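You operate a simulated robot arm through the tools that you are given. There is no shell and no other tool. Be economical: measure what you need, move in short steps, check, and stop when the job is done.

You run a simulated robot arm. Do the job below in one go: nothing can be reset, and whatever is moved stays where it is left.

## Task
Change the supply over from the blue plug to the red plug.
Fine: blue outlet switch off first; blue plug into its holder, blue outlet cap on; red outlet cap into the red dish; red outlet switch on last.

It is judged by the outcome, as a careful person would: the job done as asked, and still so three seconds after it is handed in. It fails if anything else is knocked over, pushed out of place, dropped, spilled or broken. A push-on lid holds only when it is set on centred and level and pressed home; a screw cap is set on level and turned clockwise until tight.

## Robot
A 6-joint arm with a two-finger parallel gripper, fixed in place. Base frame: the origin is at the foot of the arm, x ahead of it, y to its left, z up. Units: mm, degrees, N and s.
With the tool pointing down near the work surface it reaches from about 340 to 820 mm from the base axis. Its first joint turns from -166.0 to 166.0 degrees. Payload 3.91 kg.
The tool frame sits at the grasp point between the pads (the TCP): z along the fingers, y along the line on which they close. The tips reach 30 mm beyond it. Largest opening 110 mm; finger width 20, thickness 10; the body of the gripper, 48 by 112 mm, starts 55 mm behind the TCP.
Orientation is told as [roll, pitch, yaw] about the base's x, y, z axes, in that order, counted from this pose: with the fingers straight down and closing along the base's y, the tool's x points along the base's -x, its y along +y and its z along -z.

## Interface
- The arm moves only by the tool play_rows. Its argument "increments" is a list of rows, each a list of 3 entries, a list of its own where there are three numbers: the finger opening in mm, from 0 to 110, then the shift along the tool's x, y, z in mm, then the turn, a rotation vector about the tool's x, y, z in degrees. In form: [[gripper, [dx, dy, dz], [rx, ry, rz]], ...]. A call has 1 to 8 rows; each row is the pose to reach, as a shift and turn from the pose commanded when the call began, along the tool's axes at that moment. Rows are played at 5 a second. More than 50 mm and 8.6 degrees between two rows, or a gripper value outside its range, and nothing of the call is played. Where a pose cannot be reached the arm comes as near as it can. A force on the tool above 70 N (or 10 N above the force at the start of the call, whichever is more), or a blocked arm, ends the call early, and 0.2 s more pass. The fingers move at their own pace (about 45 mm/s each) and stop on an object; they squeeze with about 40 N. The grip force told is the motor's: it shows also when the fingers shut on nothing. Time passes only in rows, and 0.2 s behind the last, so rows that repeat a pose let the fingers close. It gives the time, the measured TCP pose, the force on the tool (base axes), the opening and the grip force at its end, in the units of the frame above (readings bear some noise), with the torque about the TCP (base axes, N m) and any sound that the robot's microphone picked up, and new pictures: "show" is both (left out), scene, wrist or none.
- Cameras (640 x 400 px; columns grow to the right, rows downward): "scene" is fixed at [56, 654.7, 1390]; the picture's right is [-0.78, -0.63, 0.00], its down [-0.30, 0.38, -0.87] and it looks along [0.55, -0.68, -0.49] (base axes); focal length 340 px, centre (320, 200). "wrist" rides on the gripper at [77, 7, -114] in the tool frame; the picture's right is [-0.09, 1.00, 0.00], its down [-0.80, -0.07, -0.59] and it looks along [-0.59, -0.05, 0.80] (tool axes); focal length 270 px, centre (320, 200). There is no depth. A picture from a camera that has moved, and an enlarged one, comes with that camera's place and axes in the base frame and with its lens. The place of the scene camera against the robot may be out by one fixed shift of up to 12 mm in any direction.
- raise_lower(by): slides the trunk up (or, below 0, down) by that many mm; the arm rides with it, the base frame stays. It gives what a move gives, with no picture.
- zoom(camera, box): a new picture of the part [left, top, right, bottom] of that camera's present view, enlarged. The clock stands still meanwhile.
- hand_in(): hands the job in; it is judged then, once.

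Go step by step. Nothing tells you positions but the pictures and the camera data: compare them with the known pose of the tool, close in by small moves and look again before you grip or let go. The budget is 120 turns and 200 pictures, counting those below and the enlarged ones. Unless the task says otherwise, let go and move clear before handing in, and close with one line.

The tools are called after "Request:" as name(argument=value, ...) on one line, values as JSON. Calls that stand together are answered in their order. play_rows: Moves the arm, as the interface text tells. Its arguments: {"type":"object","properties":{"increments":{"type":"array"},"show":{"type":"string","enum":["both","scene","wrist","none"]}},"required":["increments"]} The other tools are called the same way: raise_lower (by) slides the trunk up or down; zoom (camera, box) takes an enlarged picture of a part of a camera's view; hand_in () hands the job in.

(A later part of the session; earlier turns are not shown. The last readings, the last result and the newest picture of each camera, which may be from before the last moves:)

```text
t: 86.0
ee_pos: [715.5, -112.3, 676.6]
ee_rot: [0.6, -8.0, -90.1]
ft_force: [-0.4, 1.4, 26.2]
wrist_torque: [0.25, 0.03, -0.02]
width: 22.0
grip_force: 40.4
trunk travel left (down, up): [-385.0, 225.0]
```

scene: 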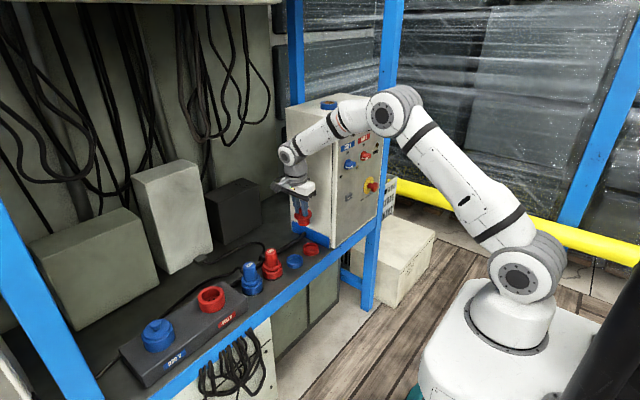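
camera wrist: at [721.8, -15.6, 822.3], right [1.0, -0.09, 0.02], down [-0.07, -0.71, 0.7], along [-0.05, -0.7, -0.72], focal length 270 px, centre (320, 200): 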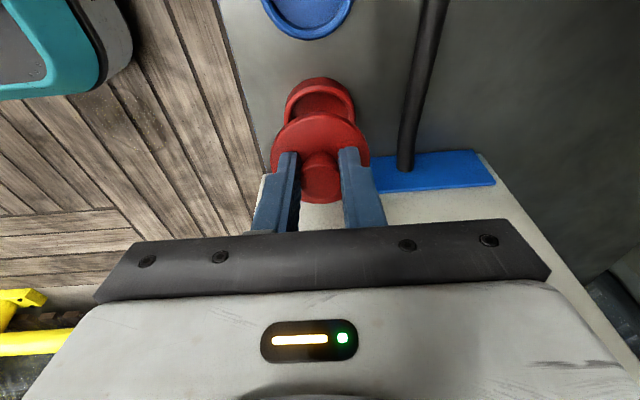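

On the floor of the dish. Unload, release and rise.

Request:
play_rows(increments=[[0, [-0.6, 0, -5.5], [0, 0, 0]], [35, [-0.6, 0, -5.5], [0, 0, 0]], [45, [-0.6, 0, -5.5], [0, 0, 0]], [45, [-3, 0, -25], [0, 0, 0]], [45, [-9, 0, -65], [0, 0, 0]], [45, [-9, 0, -105], [0, 0, 0]]], show="wrist")

Request:
zoom(camera="scene", box=[250, 200, 350, 280])

```text
t: 87.4
ee_pos: [713.2, -104.9, 778.3]
ee_rot: [0.2, -8.0, -90.0]
ft_force: [-0.2, -0.3, 0.3]
wrist_torque: [0.0, 0.02, -0.02]
width: 45.3
grip_force: 0.0
trunk travel left (down, up): [-385.0, 225.0]
camera wrist: at [720.8, -14.0, 879.7], right [1.0, -0.09, 0.02], down [-0.07, -0.71, 0.7], along [-0.05, -0.7, -0.72], focal length 270 px, centre (320, 200)
```

wrist: 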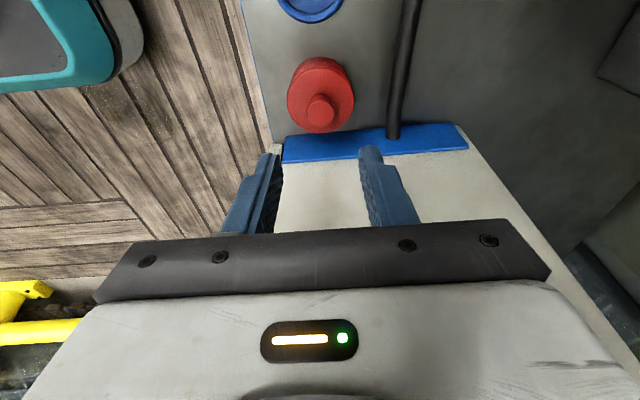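

```text
5.00 times, centred on (300, 240) of scene
camera zoom: at [56.0, 654.7, 1390.0], right [-0.78, -0.63, 0.0], down [-0.3, 0.38, -0.87], along [0.55, -0.68, -0.49], focal length 1698 px, centre (420, 0)
```

zoom: 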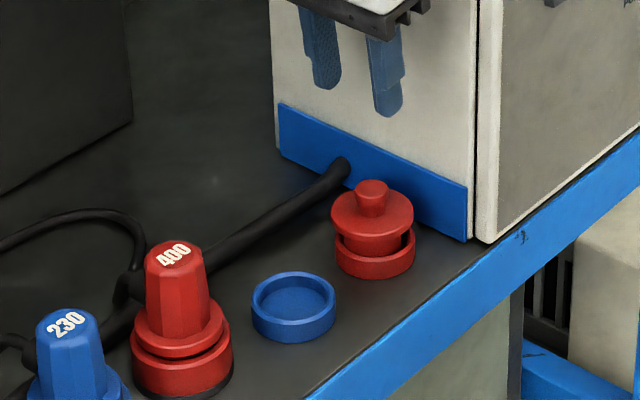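

The red cap stands properly in its dish. Next the red plug: untilt, turn the gripper back to close along y (its cable leaves at the back), and go above it (≈734, 57).

Request:
play_rows(increments=[[60, [43, 0, -16], [0, 4, 0]], [70, [86, 10, -32], [0, 8, 0]]], show="none")

Request:
play_rows(increments=[[70, [10, 0, 0], [0, 0, -8.4]], [70, [20, 0, 0], [0, 0, -16.8]], [70, [30, 0, 0], [0, 0, -25.2]], [70, [40, 0, 0], [0, 0, -33.6]], [70, [50, 0, 0], [0, 0, -42]], [70, [60, 0, 0], [0, 0, -50.4]], [70, [70, 5, 0], [0, 0, -58.8]], [70, [72, 11, 0], [0, 0, -67.2]]], show="none")

Request:
play_rows(increments=[[70, [0, 0, 0], [0, 0, -8.4]], [70, [0, 0, 0], [0, 0, -16.8]], [70, [0, 0, 0], [0, 0, -22.8]]], show="wrist")

```text
t: 88.0
ee_pos: [724.2, -14.6, 796.0]
ee_rot: [0.3, 0.0, -90.0]
ft_force: [0.0, -0.5, -0.5]
wrist_torque: [0.0, 0.02, 0.01]
width: 69.9
grip_force: 0.1
trunk travel left (down, up): [-385.0, 225.0]
```

```text
t: 89.8
ee_pos: [735.7, 57.1, 796.8]
ee_rot: [0.2, -0.2, -22.7]
ft_force: [-0.9, -0.1, -0.4]
wrist_torque: [-0.03, 0.04, -0.01]
width: 69.9
grip_force: 0.1
trunk travel left (down, up): [-385.0, 225.0]
```

```text
t: 90.6
ee_pos: [735.6, 57.6, 797.3]
ee_rot: [0.1, -0.1, 0.1]
ft_force: [-0.3, -0.8, -0.2]
wrist_torque: [-0.02, -0.02, -0.01]
width: 70.0
grip_force: 0.1
trunk travel left (down, up): [-385.0, 225.0]
camera wrist: at [659.0, 62.5, 911.0], right [0.09, 1.0, 0.0], down [0.8, -0.07, 0.6], along [0.6, -0.05, -0.8], focal length 270 px, centre (320, 200)
```

wrist: 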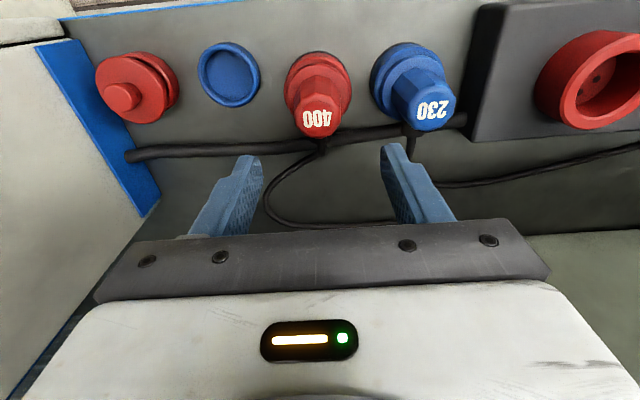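

Aligned over the red plug. Lower around it and close.

Request:
play_rows(increments=[[70, [0, 0, 35], [0, 0, 0]], [70, [0, 0, 70], [0, 0, 0]], [70, [0, 0, 95], [0, 0, 0]], [70, [0, 0, 110], [0, 0, 0]], [50, [0, 0, 110], [0, 0, 0]], [30, [0, 0, 110], [0, 0, 0]], [0, [0, 0, 110], [0, 0, 0]], [0, [0, 0, 110], [0, 0, 0]]], show="wrist")

Request:
zoom(camera="scene", box=[230, 210, 320, 300])

```text
t: 92.4
ee_pos: [735.5, 57.9, 686.3]
ee_rot: [0.1, -0.2, 0.0]
ft_force: [-0.1, 0.0, -0.4]
wrist_torque: [-0.01, -0.02, -0.01]
width: 40.9
grip_force: 40.2
trunk travel left (down, up): [-385.0, 225.0]
camera wrist: at [659.3, 63.1, 801.1], right [0.09, 1.0, 0.0], down [0.8, -0.07, 0.6], along [0.6, -0.05, -0.8], focal length 270 px, centre (320, 200)
```

wrist: 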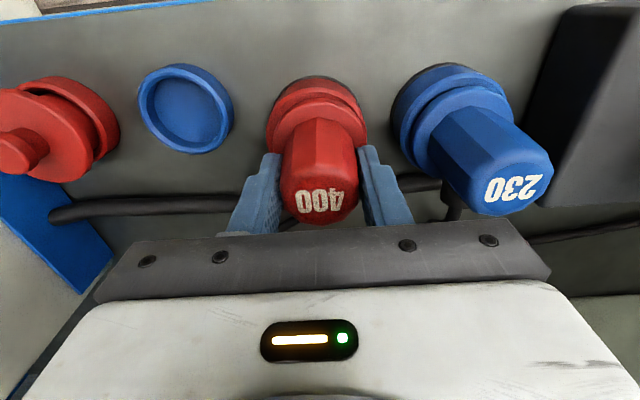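

```text
4.44 times, centred on (275, 255) of scene
camera zoom: at [56.0, 654.7, 1390.0], right [-0.78, -0.63, 0.0], down [-0.3, 0.38, -0.87], along [0.55, -0.68, -0.49], focal length 1509 px, centre (520, -44)
```

zoom: 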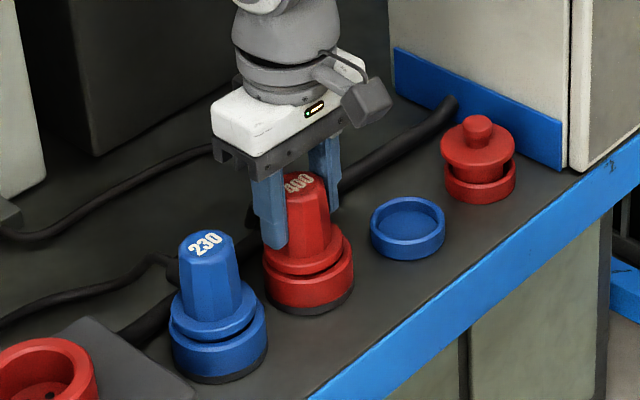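

Gripped. Lift to clear height and carry to above the red outlet.

Request:
play_rows(increments=[[0, [0, 0, -5], [0, 0, 0]], [0, [0, 0, -20], [0, 0, 0]], [0, [0, 0, -45], [0, 0, 0]], [0, [0, 0, -90], [0, 0, 0]], [0, [0, 0, -135], [0, 0, 0]], [0, [0, 0, -164], [0, 0, 0]]], show="none")

Request:
play_rows(increments=[[0, [0, 30, 0], [0, 0, 0]], [0, [0, 70, 0], [0, 0, 0]], [0, [0, 110, 0], [0, 0, 0]], [0, [0, 150, 0], [0, 0, 0]], [0, [2, 190, 0], [0, 0, 0]], [0, [4, 220, 0], [0, 0, 0]], [0, [4, 233, 0], [0, 0, 0]], [0, [4, 233, 20], [0, 0, 0]]], show="wrist")

Request:
zoom(camera="scene", box=[170, 220, 260, 320])

Request:
zoom(camera="wrist", box=[220, 20, 420, 160])

```text
t: 93.8
ee_pos: [735.4, 57.2, 851.6]
ee_rot: [0.1, -0.2, 0.1]
ft_force: [0.1, -0.4, -1.5]
wrist_torque: [-0.03, 0.0, 0.04]
width: 40.8
grip_force: 40.0
trunk travel left (down, up): [-385.0, 225.0]
```

```text
t: 95.6
ee_pos: [732.5, 288.7, 831.3]
ee_rot: [0.1, -0.3, -0.1]
ft_force: [-0.5, 0.3, -2.1]
wrist_torque: [-0.01, 0.0, -0.01]
width: 41.0
grip_force: 39.8
trunk travel left (down, up): [-385.0, 225.0]
camera wrist: at [655.7, 295.6, 945.0], right [0.09, 1.0, 0.0], down [0.8, -0.07, 0.6], along [0.59, -0.05, -0.8], focal length 270 px, centre (320, 200)
```

wrist: 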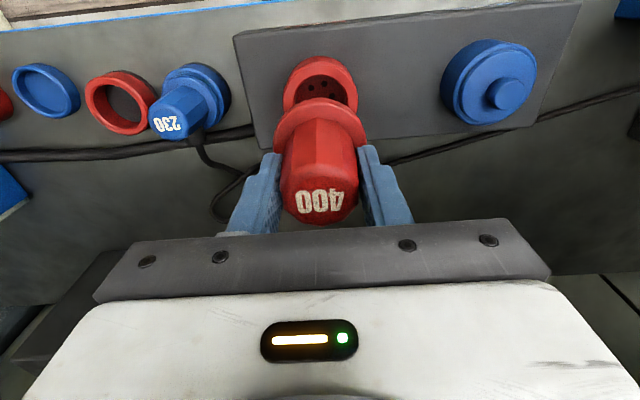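

```text
4.00 times, centred on (215, 270) of scene
camera zoom: at [56.0, 654.7, 1390.0], right [-0.78, -0.63, 0.0], down [-0.3, 0.38, -0.87], along [0.55, -0.68, -0.49], focal length 1358 px, centre (740, -80)
```

zoom: 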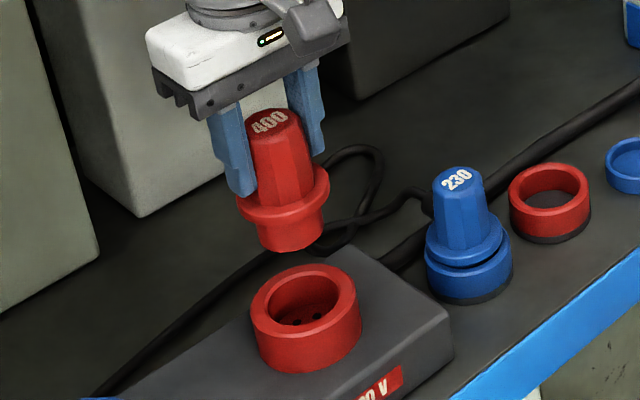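

```text
2.86 times, centred on (320, 90) of wrist
camera zoom: at [655.7, 295.6, 945.0], right [0.09, 1.0, 0.0], down [0.8, -0.07, 0.6], along [0.59, -0.05, -0.8], focal length 772 px, centre (320, 514)
```

zoom: 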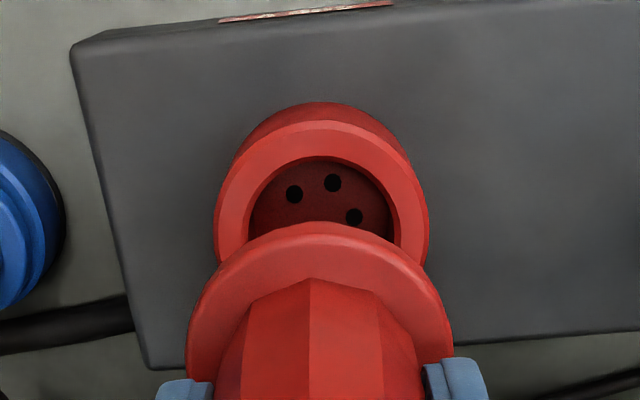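

Aligned in both views. Lower towards the red socket in steps.

Request:
play_rows(increments=[[0, [0, 0.6, 20], [0, 0, 0]], [0, [0, 0.6, 30], [0, 0, 0]], [0, [0, 0.6, 40], [0, 0, 0]], [0, [0, 0.6, 50], [0, 0, 0]]], show="wrist")

Request:
zoom(camera="wrist", box=[240, 20, 400, 140])

Request:
zoom(camera="scene", box=[180, 250, 250, 320])

```text
t: 96.6
ee_pos: [732.8, 289.9, 781.9]
ee_rot: [0.1, -0.2, 0.0]
ft_force: [-0.8, 0.4, -1.1]
wrist_torque: [0.0, 0.02, -0.04]
width: 40.9
grip_force: 39.6
trunk travel left (down, up): [-385.0, 225.0]
camera wrist: at [655.8, 296.4, 895.2], right [0.09, 1.0, 0.0], down [0.8, -0.07, 0.6], along [0.6, -0.05, -0.8], focal length 270 px, centre (320, 200)
```

wrist: 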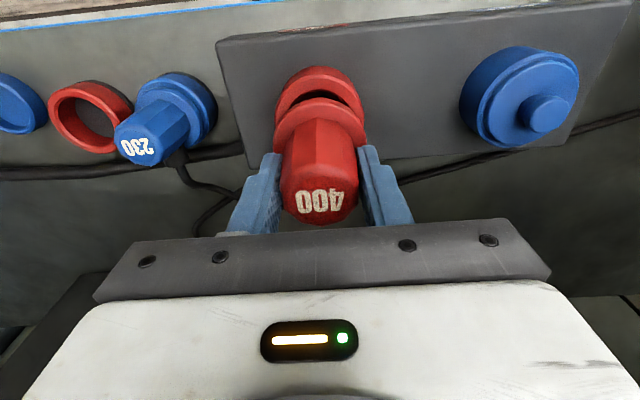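

```text
3.33 times, centred on (320, 80) of wrist
camera zoom: at [655.8, 296.4, 895.2], right [0.09, 1.0, 0.0], down [0.8, -0.07, 0.6], along [0.6, -0.05, -0.8], focal length 901 px, centre (320, 600)
```

zoom: 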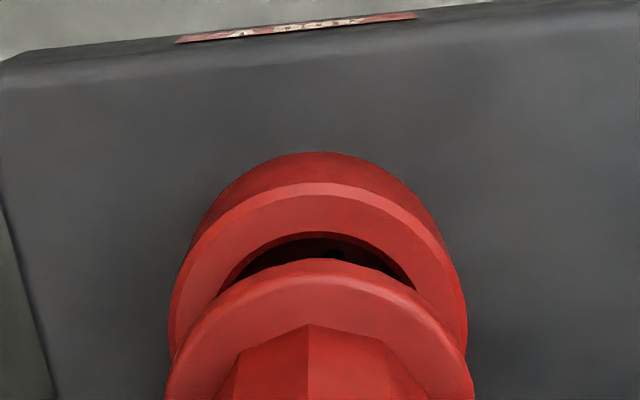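

```text
5.71 times, centred on (215, 285) of scene
camera zoom: at [56.0, 654.7, 1390.0], right [-0.78, -0.63, 0.0], down [-0.3, 0.38, -0.87], along [0.55, -0.68, -0.49], focal length 1941 px, centre (920, -286)
```

zoom: 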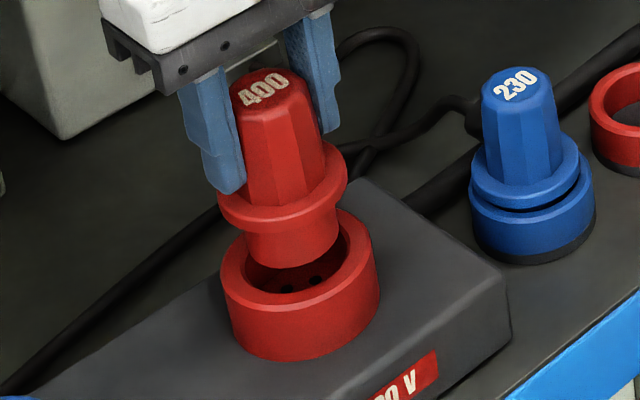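

Request:
play_rows(increments=[[0, [0.5, -0.3, 7], [0, 0, 0]], [0, [0.5, -0.3, 14], [0, 0, 0]], [0, [0.5, -0.3, 20], [0, 0, 0]], [0, [0.5, -0.3, 25], [0, 0, 0]]], show="wrist")

Request:
zoom(camera="scene", box=[180, 250, 250, 320])

```text
t: 97.6
ee_pos: [732.1, 289.8, 763.1]
ee_rot: [0.4, -1.1, -0.1]
ft_force: [9.2, -0.2, 35.9]
wrist_torque: [0.0, 0.09, 0.0]
width: 41.3
grip_force: 40.0
trunk travel left (down, up): [-385.0, 225.0]
camera wrist: at [654.7, 295.4, 876.6], right [0.09, 1.0, 0.01], down [0.79, -0.08, 0.61], along [0.61, -0.05, -0.79], focal length 270 px, centre (320, 200)
```

wrist: 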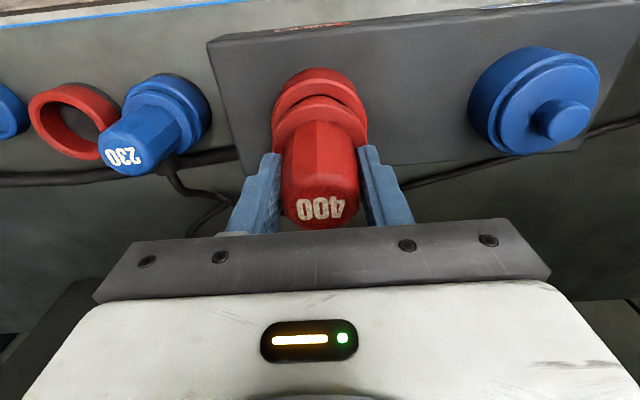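

```text
5.71 times, centred on (215, 285) of scene
camera zoom: at [56.0, 654.7, 1390.0], right [-0.78, -0.63, 0.0], down [-0.3, 0.38, -0.87], along [0.55, -0.68, -0.49], focal length 1941 px, centre (920, -286)
```

zoom: 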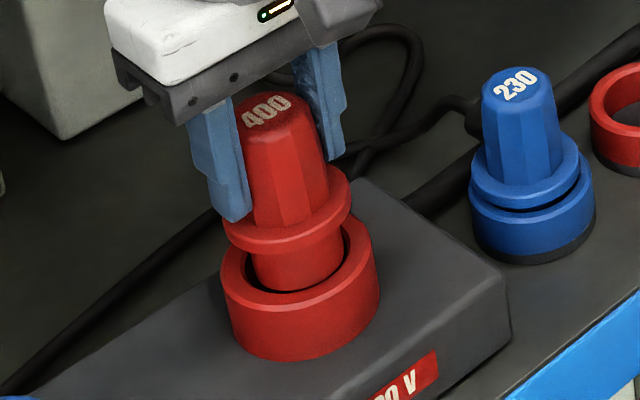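

It met the near rim (push is +x). Lift a little, shift 3 mm further and retry.

Request:
play_rows(increments=[[0, [0, 0, -9], [0, 0, 0]], [0, [-3, 0, -9], [0, 0, 0]], [0, [-3, 0, -4], [0, 0, 0]], [0, [-3, 0, 0], [0, 0, 0]], [0, [-3, 0, 4], [0, 0, 0]]], show="wrist")

Request:
zoom(camera="wrist", box=[240, 50, 400, 170])

```text
t: 98.8
ee_pos: [735.6, 289.8, 757.8]
ee_rot: [0.2, -0.7, -0.1]
ft_force: [9.6, 2.8, 34.2]
wrist_torque: [0.12, 0.12, 0.02]
width: 41.5
grip_force: 40.1
trunk travel left (down, up): [-385.0, 225.0]
camera wrist: at [657.2, 295.3, 870.7], right [0.09, 1.0, 0.01], down [0.79, -0.07, 0.6], along [0.6, -0.05, -0.8], focal length 270 px, centre (320, 200)
```

wrist: 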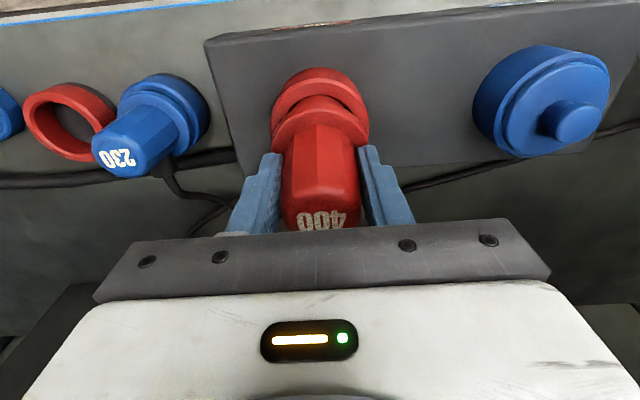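

```text
3.33 times, centred on (320, 110) of wrist
camera zoom: at [657.2, 295.3, 870.7], right [0.09, 1.0, 0.01], down [0.79, -0.07, 0.6], along [0.6, -0.05, -0.8], focal length 901 px, centre (320, 500)
```

zoom: 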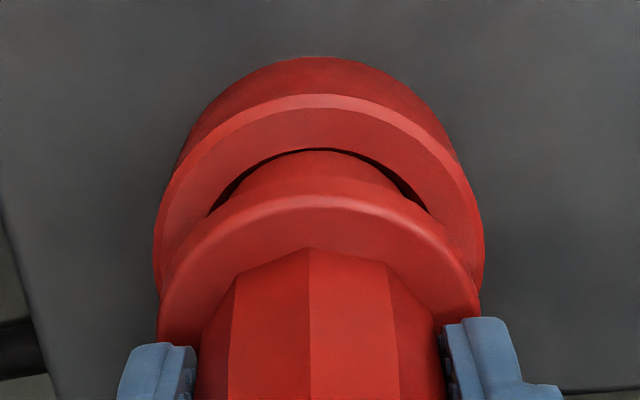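

Request:
play_rows(increments=[[0, [0, 0, -12], [0, 0, 0]], [0, [0, 0, -24], [0, 0, 0]]], show="wrist")

Request:
zoom(camera="scene", box=[180, 240, 250, 310])

Request:
zoom(camera="wrist", box=[240, 50, 400, 170])

```text
t: 99.4
ee_pos: [734.2, 289.7, 774.5]
ee_rot: [0.0, 0.1, 0.0]
ft_force: [-0.1, -0.4, -1.8]
wrist_torque: [0.0, 0.03, 0.01]
width: 41.3
grip_force: 39.8
trunk travel left (down, up): [-385.0, 225.0]
camera wrist: at [657.5, 296.1, 888.0], right [0.09, 1.0, 0.0], down [0.8, -0.07, 0.59], along [0.59, -0.05, -0.81], focal length 270 px, centre (320, 200)
```

wrist: 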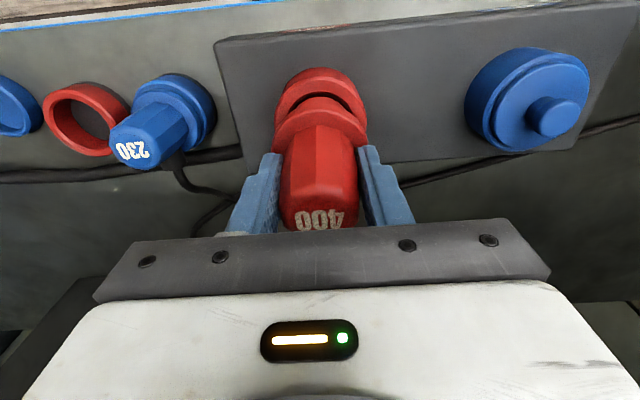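

```text
5.71 times, centred on (215, 275) of scene
camera zoom: at [56.0, 654.7, 1390.0], right [-0.78, -0.63, 0.0], down [-0.3, 0.38, -0.87], along [0.55, -0.68, -0.49], focal length 1941 px, centre (920, -229)
```

zoom: 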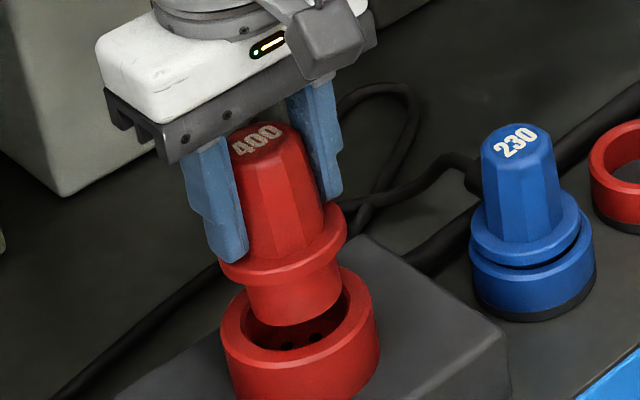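

```text
3.33 times, centred on (320, 110) of wrist
camera zoom: at [657.5, 296.1, 888.0], right [0.09, 1.0, 0.0], down [0.8, -0.07, 0.59], along [0.59, -0.05, -0.81], focal length 901 px, centre (320, 500)
```

zoom: 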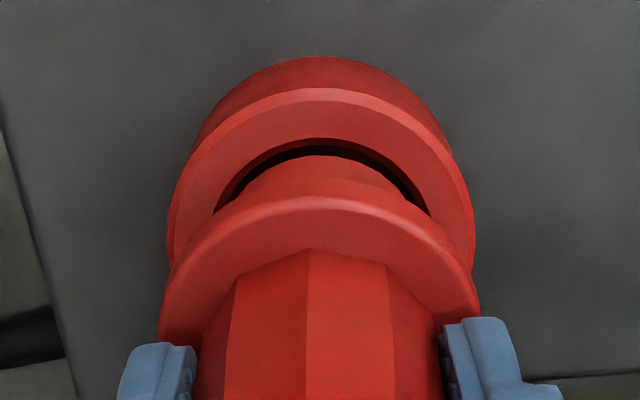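

The plug slid up a little and tipped a few degrees in the grip. I'll tilt the tool 4° to straighten it and re-check.

Request:
play_rows(increments=[[0, [0, 0, 0], [0, -2, 0]], [0, [0, 0, 0], [0, -4, 0]]], show="wrist")

Request:
zoom(camera="scene", box=[180, 240, 270, 310])

Request:
zoom(camera="wrist", box=[240, 40, 400, 160])

```text
t: 100.0
ee_pos: [735.9, 290.0, 776.9]
ee_rot: [0.1, -4.1, -0.1]
ft_force: [-0.2, -0.5, -1.9]
wrist_torque: [-0.01, 0.04, -0.02]
width: 41.1
grip_force: 40.3
trunk travel left (down, up): [-385.0, 225.0]
camera wrist: at [649.9, 296.4, 884.8], right [0.09, 1.0, 0.01], down [0.75, -0.07, 0.65], along [0.65, -0.05, -0.76], focal length 270 px, centre (320, 200)
```

wrist: 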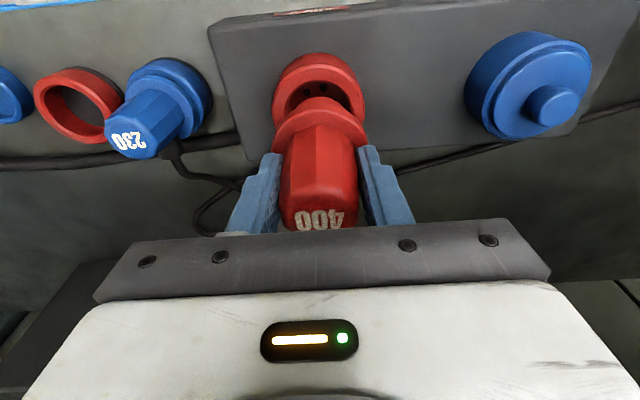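

```text
5.71 times, centred on (225, 275) of scene
camera zoom: at [56.0, 654.7, 1390.0], right [-0.78, -0.63, 0.0], down [-0.3, 0.38, -0.87], along [0.55, -0.68, -0.49], focal length 1941 px, centre (863, -229)
```

zoom: 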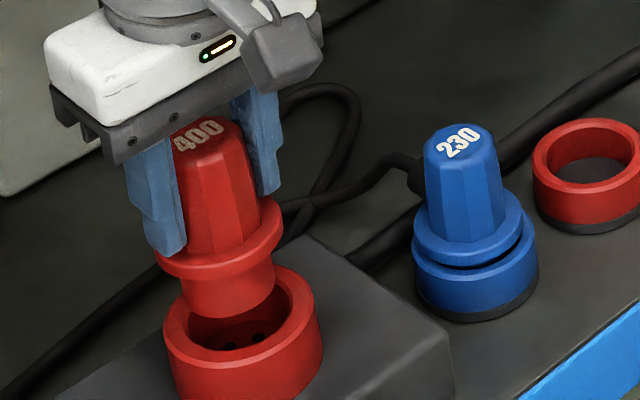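

```text
3.33 times, centred on (320, 100) of wrist
camera zoom: at [649.9, 296.4, 884.8], right [0.09, 1.0, 0.01], down [0.75, -0.07, 0.65], along [0.65, -0.05, -0.76], focal length 901 px, centre (320, 533)
```

zoom: 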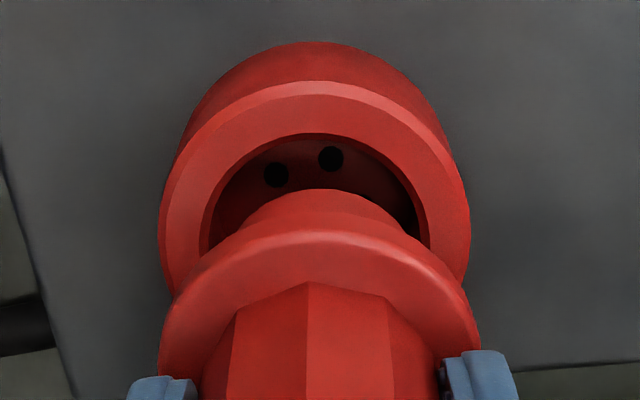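

Against the blue plug as a plumb reference, the red plug was actually upright before; the fault was position. Undo the tilt and shift 5 mm further instead.

Request:
play_rows(increments=[[0, [-2.5, 0, 0], [0, 2, 0]], [0, [-5, 0.4, -0.4], [0, 4, 0]], [0, [-5, 0.4, -0.4], [0, 4, 0]]], show="wrist")

Request:
zoom(camera="wrist", box=[240, 40, 400, 160])

Request:
zoom(camera="scene", box=[180, 240, 270, 310])

```text
t: 100.8
ee_pos: [739.5, 289.3, 778.2]
ee_rot: [0.1, -0.1, 0.0]
ft_force: [-0.1, 0.0, -2.2]
wrist_torque: [0.02, 0.02, 0.01]
width: 41.4
grip_force: 40.0
trunk travel left (down, up): [-385.0, 225.0]
camera wrist: at [662.8, 296.5, 891.1], right [0.09, 1.0, 0.0], down [0.8, -0.07, 0.6], along [0.59, -0.05, -0.8], focal length 270 px, centre (320, 200)
```

wrist: 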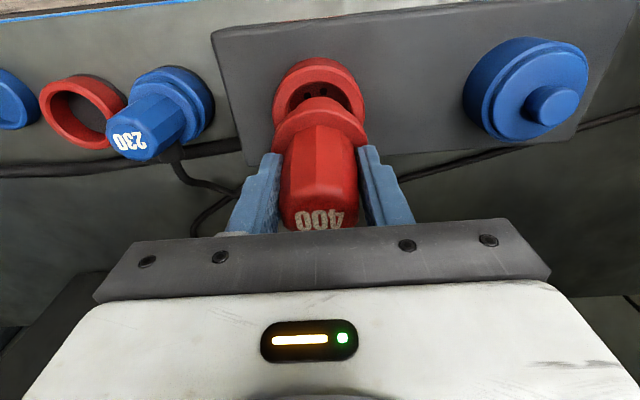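

```text
3.33 times, centred on (320, 100) of wrist
camera zoom: at [662.8, 296.5, 891.1], right [0.09, 1.0, 0.0], down [0.8, -0.07, 0.6], along [0.59, -0.05, -0.8], focal length 901 px, centre (320, 533)
```

zoom: 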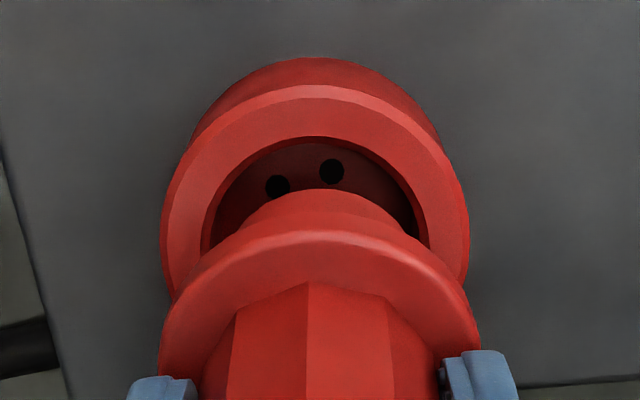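

```text
5.71 times, centred on (225, 275) of scene
camera zoom: at [56.0, 654.7, 1390.0], right [-0.78, -0.63, 0.0], down [-0.3, 0.38, -0.87], along [0.55, -0.68, -0.49], focal length 1941 px, centre (863, -229)
```

zoom: 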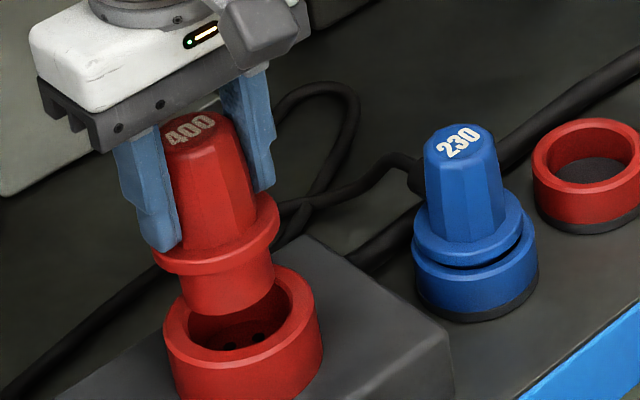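

Both views now agree with the geometry that worked for the blue cap. Lower gently.

Request:
play_rows(increments=[[0, [0.5, 0.3, 10], [0, 0, 0]], [0, [0.5, 0.3, 18], [0, 0, 0]], [0, [0.5, 0.3, 24], [0, 0, 0]], [0, [0.5, 0.3, 29], [0, 0, 0]]], show="wrist")

Request:
zoom(camera="wrist", box=[240, 50, 400, 170])

```text
t: 101.8
ee_pos: [739.5, 292.1, 747.8]
ee_rot: [0.1, -0.1, 0.0]
ft_force: [0.1, -0.5, -1.7]
wrist_torque: [-0.01, 0.01, -0.02]
width: 41.3
grip_force: 39.9
trunk travel left (down, up): [-385.0, 225.0]
camera wrist: at [662.5, 297.0, 861.8], right [0.09, 1.0, 0.0], down [0.8, -0.07, 0.6], along [0.59, -0.05, -0.8], focal length 270 px, centre (320, 200)
```

wrist: 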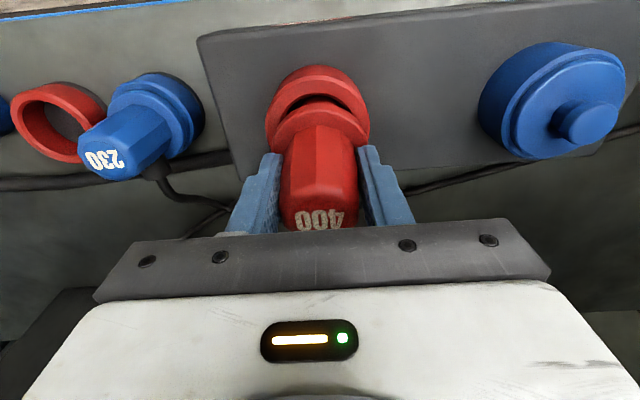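

```text
3.33 times, centred on (320, 110) of wrist
camera zoom: at [662.5, 297.0, 861.8], right [0.09, 1.0, 0.0], down [0.8, -0.07, 0.6], along [0.59, -0.05, -0.8], focal length 901 px, centre (320, 500)
```

zoom: 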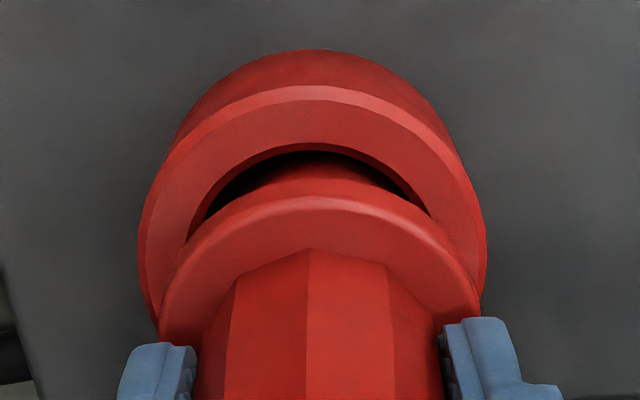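

Inside the socket without contact. Continue down with a small y correction.

Request:
play_rows(increments=[[0, [0.3, -1.2, 3], [0, 0, 0]], [0, [0.6, -1.2, 6], [0, 0, 0]], [0, [0.6, -1.2, 9], [0, 0, 0]], [0, [0.6, -1.2, 12], [0, 0, 0]], [0, [0.6, -1.2, 15], [0, 0, 0]]], show="wrist")

Request:
zoom(camera="scene", box=[180, 240, 270, 310])

```text
t: 103.0
ee_pos: [738.5, 290.4, 733.9]
ee_rot: [0.1, -0.2, 0.0]
ft_force: [0.1, -0.3, -2.1]
wrist_torque: [0.02, 0.03, 0.02]
width: 41.2
grip_force: 40.6
trunk travel left (down, up): [-385.0, 225.0]
camera wrist: at [661.8, 296.1, 847.0], right [0.09, 1.0, 0.0], down [0.8, -0.07, 0.6], along [0.6, -0.05, -0.8], focal length 270 px, centre (320, 200)
```

wrist: 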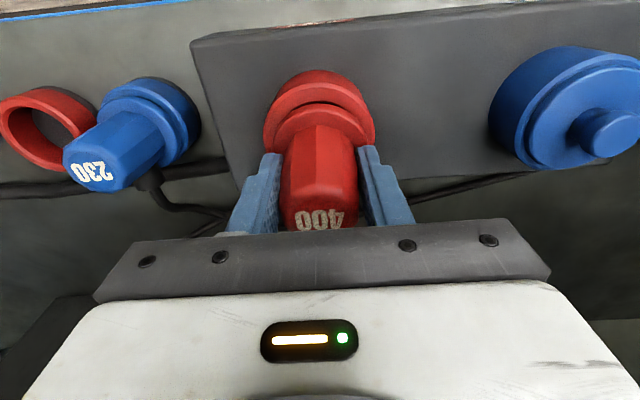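

```text
5.71 times, centred on (225, 275) of scene
camera zoom: at [56.0, 654.7, 1390.0], right [-0.78, -0.63, 0.0], down [-0.3, 0.38, -0.87], along [0.55, -0.68, -0.49], focal length 1941 px, centre (863, -229)
```

zoom: 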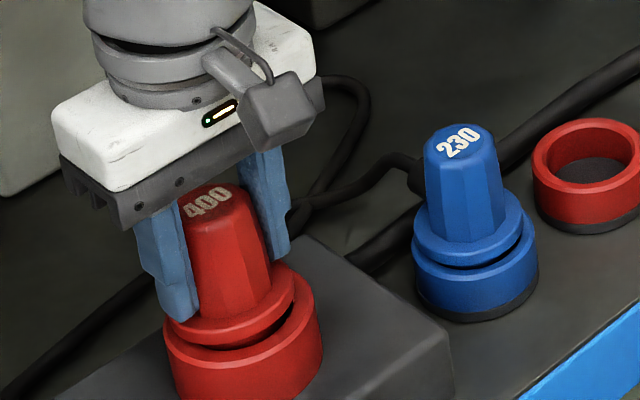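

Request:
play_rows(increments=[[0, [0.3, 0, 3], [0, 0, 0]], [0, [0.6, 0, 6], [0, 0, 0]], [0, [0.6, 0, 9], [0, 0, 0]], [0, [0.6, 0, 12], [0, 0, 0]]], show="wrist")

Request:
zoom(camera="scene", box=[180, 240, 270, 310])

```text
t: 104.0
ee_pos: [737.9, 289.1, 728.2]
ee_rot: [0.2, -0.8, 0.1]
ft_force: [-4.3, 3.8, 37.3]
wrist_torque: [0.22, -0.47, 0.02]
width: 41.7
grip_force: 40.1
trunk travel left (down, up): [-385.0, 225.0]
camera wrist: at [658.7, 296.0, 840.3], right [0.09, 1.0, 0.01], down [0.79, -0.07, 0.6], along [0.6, -0.05, -0.8], focal length 270 px, centre (320, 200)
```

wrist: 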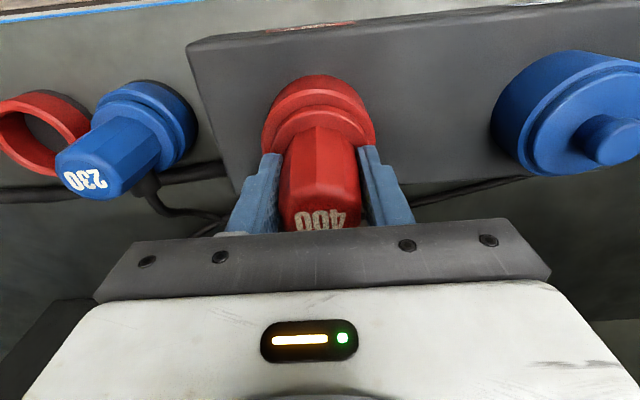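

```text
5.71 times, centred on (225, 275) of scene
camera zoom: at [56.0, 654.7, 1390.0], right [-0.78, -0.63, 0.0], down [-0.3, 0.38, -0.87], along [0.55, -0.68, -0.49], focal length 1941 px, centre (863, -229)
```

zoom: 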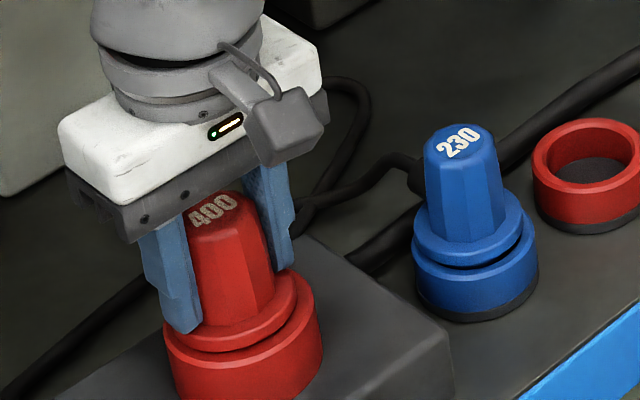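

Flange is at the rim with 37 N. Unload, release, then press on the top centre to seat it fully.

Request:
play_rows(increments=[[0, [-0.5, 0, -9], [0, 0, 0]], [60, [-0.5, 0, -9], [0, 0, 0]], [70, [-0.5, 0, -9], [0, 0, 0]], [70, [0, 0, -40], [0, 0, 0]], [70, [0, 0, -85], [0, 0, 0]]], show="wrist")

Request:
zoom(camera="scene", box=[180, 250, 270, 320])

```text
t: 105.2
ee_pos: [738.3, 290.3, 806.7]
ee_rot: [0.1, -0.3, 0.0]
ft_force: [-0.2, -0.4, -0.1]
wrist_torque: [0.04, 0.02, 0.02]
width: 70.0
grip_force: 0.1
trunk travel left (down, up): [-385.0, 225.0]
camera wrist: at [660.9, 295.6, 920.0], right [0.09, 1.0, 0.0], down [0.8, -0.07, 0.6], along [0.6, -0.05, -0.8], focal length 270 px, centre (320, 200)
```

wrist: 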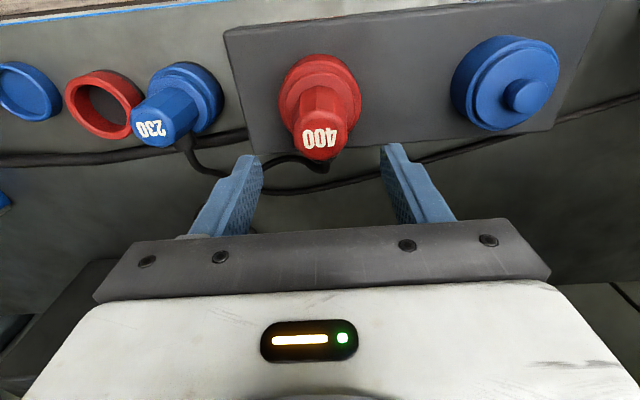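

```text
5.71 times, centred on (225, 285) of scene
camera zoom: at [56.0, 654.7, 1390.0], right [-0.78, -0.63, 0.0], down [-0.3, 0.38, -0.87], along [0.55, -0.68, -0.49], focal length 1941 px, centre (863, -286)
```

zoom: 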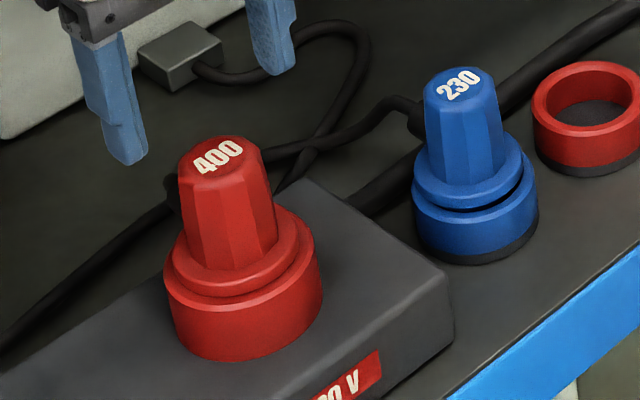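

It sits like the blue one originally did. Press its top centre with closed fingers to be sure it is home.

Request:
play_rows(increments=[[30, [5, 0, 0], [0, 0, 0]], [0, [5, 0, 0], [0, 0, 0]], [0, [5, 0, 10], [0, 0, 0]], [0, [5, 0, 18], [0, 0, 0]], [0, [5, 0, 24], [0, 0, 0]], [0, [5, 0, 30], [0, 0, 0]], [0, [5, 0, 36], [0, 0, 0]]], show="none")

```text
t: 106.8
ee_pos: [731.9, 289.6, 778.0]
ee_rot: [0.4, -0.9, -0.1]
ft_force: [-2.9, 0.3, 40.6]
wrist_torque: [-0.02, 0.46, -0.02]
width: 0.0
grip_force: 37.7
trunk travel left (down, up): [-385.0, 225.0]
```

Request:
play_rows(increments=[[0, [0, 0, -14], [0, 0, 0]], [0, [4, 0.5, -14], [0, 0, 0]], [0, [4, 0.5, -4], [0, 0, 0]], [0, [4, 0.5, 2], [0, 0, 0]], [0, [4, 0.5, 7], [0, 0, 0]], [0, [4, 0.5, 7], [0, 0, 0]]], show="none")

Request:
zoom(camera="scene", box=[180, 250, 270, 320])

```text
t: 108.3
ee_pos: [729.2, 290.1, 780.5]
ee_rot: [0.6, -1.4, -0.1]
ft_force: [-13.4, -4.6, 33.8]
wrist_torque: [-0.17, 0.6, -0.01]
width: 0.3
grip_force: 37.7
trunk travel left (down, up): [-385.0, 225.0]
stopped in row 6: the force on the tool passed its limit at 71 N (the readings are from after the stop); the commanded pose is now the measured one
```

```text
5.71 times, centred on (225, 285) of scene
camera zoom: at [56.0, 654.7, 1390.0], right [-0.78, -0.63, 0.0], down [-0.3, 0.38, -0.87], along [0.55, -0.68, -0.49], focal length 1941 px, centre (863, -286)
```

zoom: 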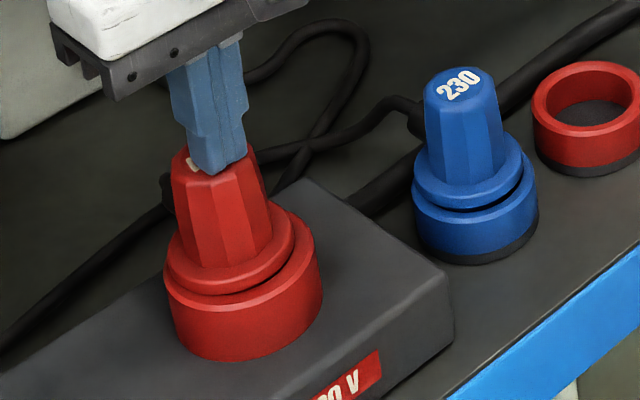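

Request:
play_rows(increments=[[0, [0, 0, -15], [0, 0, 0]], [0, [20, 0, -40], [0, 0, 0]]], show="wrist")

Request:
zoom(camera="scene", box=[190, 270, 240, 320])

Request:
zoom(camera="wrist", box=[250, 40, 410, 160])

```text
t: 108.9
ee_pos: [711.5, 291.5, 811.2]
ee_rot: [0.4, -0.9, 0.0]
ft_force: [0.4, 0.8, -0.4]
wrist_torque: [-0.04, 0.03, -0.02]
width: 0.1
grip_force: 37.0
trunk travel left (down, up): [-385.0, 225.0]
camera wrist: at [633.0, 296.8, 923.6], right [0.09, 1.0, 0.01], down [0.79, -0.07, 0.61], along [0.6, -0.05, -0.8], focal length 270 px, centre (320, 200)
```

wrist: 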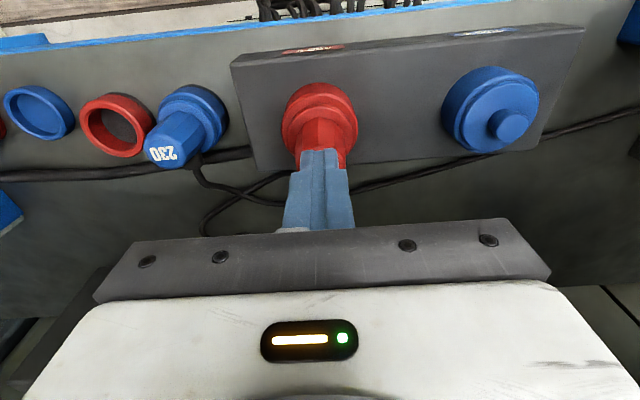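

```text
8.00 times, centred on (215, 295) of scene
camera zoom: at [56.0, 654.7, 1390.0], right [-0.78, -0.63, 0.0], down [-0.3, 0.38, -0.87], along [0.55, -0.68, -0.49], focal length 2717 px, centre (1160, -560)
```

zoom: 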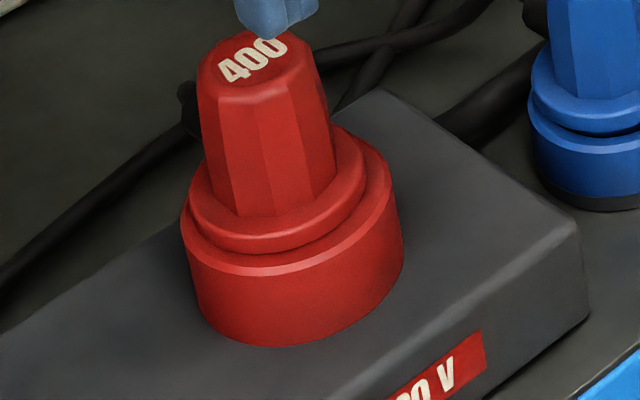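

```text
3.33 times, centred on (330, 100) of wrist
camera zoom: at [633.0, 296.8, 923.6], right [0.09, 1.0, 0.01], down [0.79, -0.07, 0.61], along [0.6, -0.05, -0.8], focal length 901 px, centre (287, 533)
```

zoom: 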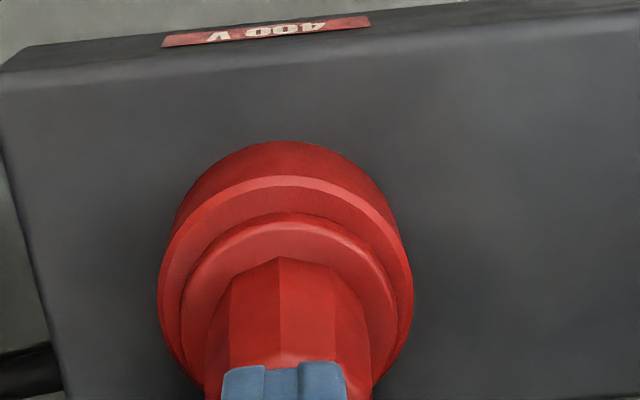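

The red plug is seated, level and flush. Now to the red switch: retract, turn the wrist, and lower the trunk as before.

Request:
play_rows(increments=[[0, [10, 0, -30], [0, 0, 8.4]], [0, [40, -20, -60], [0, 0, 16.8]], [0, [70, -50, -80], [0, 0, 25.2]], [20, [100, -80, -100], [0, 0, 33.6]], [40, [130, -110, -120], [0, 0, 42]], [50, [150, -140, -130], [0, 0, 50.4]], [50, [170, -170, -130], [0, 0, 58.8]], [50, [190, -200, -130], [0, 0, 67.2]]], show="none")

Request:
play_rows(increments=[[50, [0, 0, 0], [0, 0, 8.4]], [50, [0, 0, 0], [0, 0, 16.8]], [50, [0, 0, 0], [0, 0, 22.8]]], show="none")

Request:
raise_lower(by=-140)

```text
t: 110.7
ee_pos: [518.7, 90.2, 936.0]
ee_rot: [1.1, 0.0, -67.4]
ft_force: [-0.3, 1.2, 0.1]
wrist_torque: [0.0, 0.0, -0.01]
width: 49.9
grip_force: 0.1
trunk travel left (down, up): [-385.0, 225.0]
```

```text
t: 111.5
ee_pos: [519.0, 90.8, 936.8]
ee_rot: [0.9, 0.4, -90.2]
ft_force: [0.4, 1.1, 0.3]
wrist_torque: [0.03, 0.0, 0.02]
width: 49.8
grip_force: 0.0
trunk travel left (down, up): [-385.0, 225.0]
```

```text
t: 113.2
ee_pos: [518.3, 90.8, 796.8]
ee_rot: [1.0, 0.4, -90.0]
ft_force: [-0.3, -0.3, -0.4]
wrist_torque: [0.0, 0.04, 0.02]
width: 50.2
grip_force: 0.1
trunk travel left (down, up): [-245.0, 365.0]
```

Request:
play_rows(increments=[[50, [-45, 0, -20], [-8.4, 0, 0]], [50, [-90, 0, -40], [-16.8, 0, 0]], [50, [-135, 0, -60], [-25.2, 0, 0]], [50, [-180, 0, -80], [-33.6, 0, 0]], [50, [-225, 0, -100], [-42, 0, 0]], [50, [-270, 0, -115], [-50.4, 0, 0]], [50, [-315, 0, -128], [-58.8, 0, 0]], [50, [-360, 0, -133], [-67.2, 0, 0]]], show="none")

Request:
play_rows(increments=[[50, [-27, 0, 0], [-8.4, 0, 0]], [50, [-54, 0, 0], [-16, 0, 0]], [50, [-81, 0, 0], [-21.8, 0, 0]]], show="both")

```text
t: 115.0
ee_pos: [517.1, -270.8, 927.5]
ee_rot: [68.3, 0.4, -90.1]
ft_force: [0.5, -0.2, -0.2]
wrist_torque: [-0.01, 0.01, -0.02]
width: 50.1
grip_force: 0.1
trunk travel left (down, up): [-245.0, 365.0]
```

```text
t: 115.8
ee_pos: [516.0, -352.4, 927.5]
ee_rot: [90.1, 0.4, -90.2]
ft_force: [-0.6, -0.1, 0.9]
wrist_torque: [0.03, 0.01, -0.03]
width: 50.1
grip_force: 0.0
trunk travel left (down, up): [-245.0, 365.0]
camera wrist: at [402.8, -275.5, 933.7], right [0.0, -0.09, 1.0], down [-0.6, -0.8, -0.08], along [0.8, -0.59, -0.06], focal length 270 px, centre (320, 200)
```

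scene: 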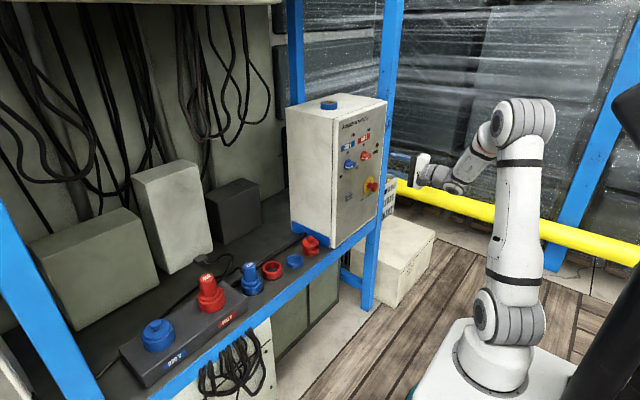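
wrist: 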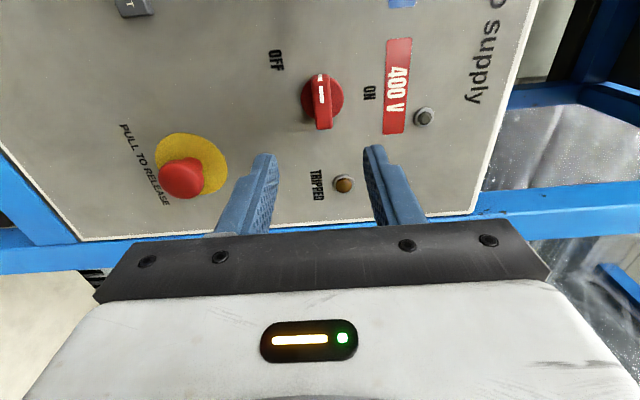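

Red knob seen at about y −344, z 930. Approach it.

Request:
play_rows(increments=[[50, [7, 2, 25], [0, 0, 0]], [50, [7, 2, 45], [0, 0, 0]], [50, [7, 2, 64], [0, 0, 0]]], show="wrist")

```text
t: 116.6
ee_pos: [581.2, -344.9, 928.7]
ee_rot: [89.9, 0.4, -90.1]
ft_force: [-0.7, -0.4, 1.4]
wrist_torque: [0.0, -0.02, 0.03]
width: 50.3
grip_force: 0.0
trunk travel left (down, up): [-245.0, 365.0]
camera wrist: at [466.0, -268.5, 936.0], right [0.0, -0.1, 1.0], down [-0.6, -0.8, -0.08], along [0.8, -0.59, -0.06], focal length 270 px, centre (320, 200)
```

wrist: 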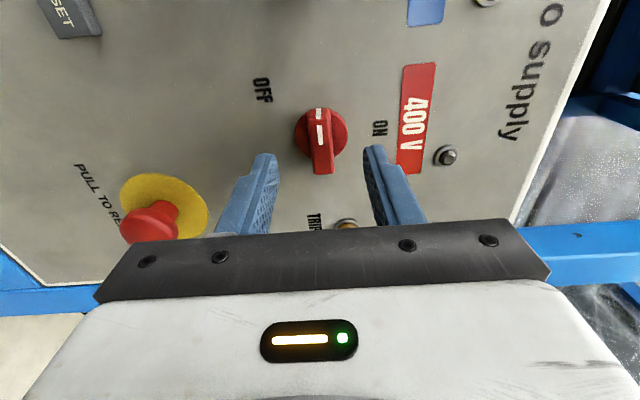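

Request:
play_rows(increments=[[50, [1, 0.8, 10], [0, 0, 0]], [50, [1, 0.8, 20], [0, 0, 0]], [50, [1, 0.8, 25.5], [0, 0, 0]], [20, [1, 0.8, 25.5], [0, 0, 0]], [10, [1, 0.8, 25.5], [0, 0, 0]], [0, [1, 0.8, 25.5], [0, 0, 0]], [0, [1, 0.8, 25.5], [0, 0, 0]]], show="wrist")

```text
t: 118.2
ee_pos: [605.3, -343.5, 929.1]
ee_rot: [90.1, 0.4, -90.1]
ft_force: [2.3, -0.2, 3.2]
wrist_torque: [-0.01, -0.05, -0.03]
width: 14.9
grip_force: 45.0
trunk travel left (down, up): [-245.0, 365.0]
camera wrist: at [491.7, -268.0, 936.8], right [0.0, -0.09, 1.0], down [-0.6, -0.8, -0.08], along [0.8, -0.59, -0.06], focal length 270 px, centre (320, 200)
```

wrist: 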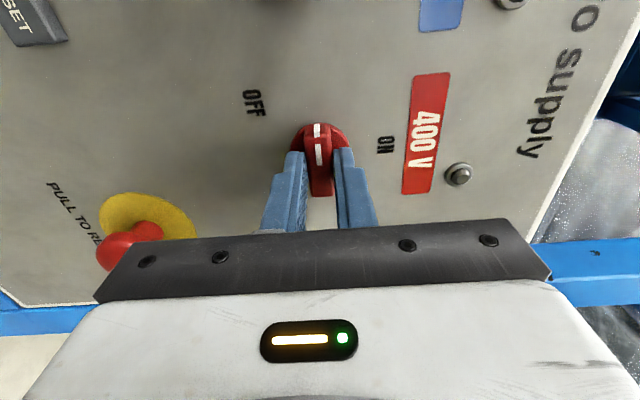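

Gripped the red bar. All earlier steps are done, so turn it 90° to ON.

Request:
play_rows(increments=[[0, [0, 0, 0], [0, 0, 8.2]], [0, [0, 0, 0], [0, 0, 16.4]], [0, [0, 0, 0], [0, 0, 24.6]], [0, [0, 0, 0], [0, 0, 32.8]], [0, [0, 0, 0], [0, 0, 41]], [0, [0, 0, 0], [0, 0, 48]]], show="none")

Request:
play_rows(increments=[[0, [0, 0, 0], [0, 0, 8.2]], [0, [0, 0, 0], [0, 0, 16.4]], [0, [0, 0, 0], [0, 0, 24.6]], [0, [0, 0, 0], [0, 0, 32.8]], [0, [0, 0, 0], [0, 0, 41]], [0, [0, 0, 0], [0, 0, 42.5]]], show="wrist")

```text
t: 119.6
ee_pos: [605.3, -345.0, 929.9]
ee_rot: [90.1, 48.5, -90.1]
ft_force: [9.0, -7.2, 13.2]
wrist_torque: [-0.03, 0.68, -0.96]
width: 14.5
grip_force: 45.3
trunk travel left (down, up): [-245.0, 365.0]
```

```text
t: 121.0
ee_pos: [605.4, -345.0, 931.1]
ee_rot: [-95.7, 89.1, 84.2]
ft_force: [13.5, -17.7, 19.2]
wrist_torque: [-0.83, -0.09, -0.24]
width: 15.1
grip_force: 45.1
trunk travel left (down, up): [-245.0, 365.0]
camera wrist: at [491.4, -353.4, 1006.7], right [0.0, -0.99, -0.1], down [-0.59, 0.08, -0.8], along [0.81, 0.06, -0.59], focal length 270 px, centre (320, 200)
```

wrist: 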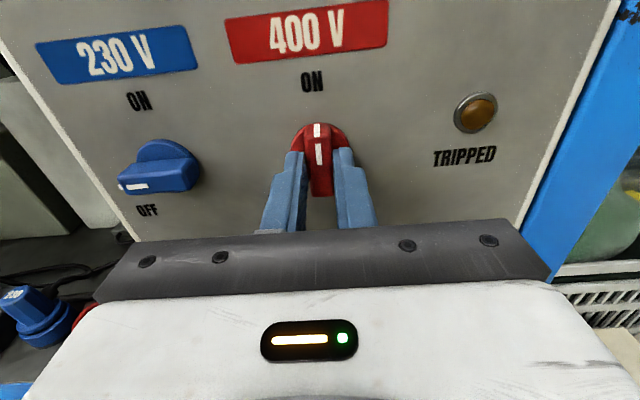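

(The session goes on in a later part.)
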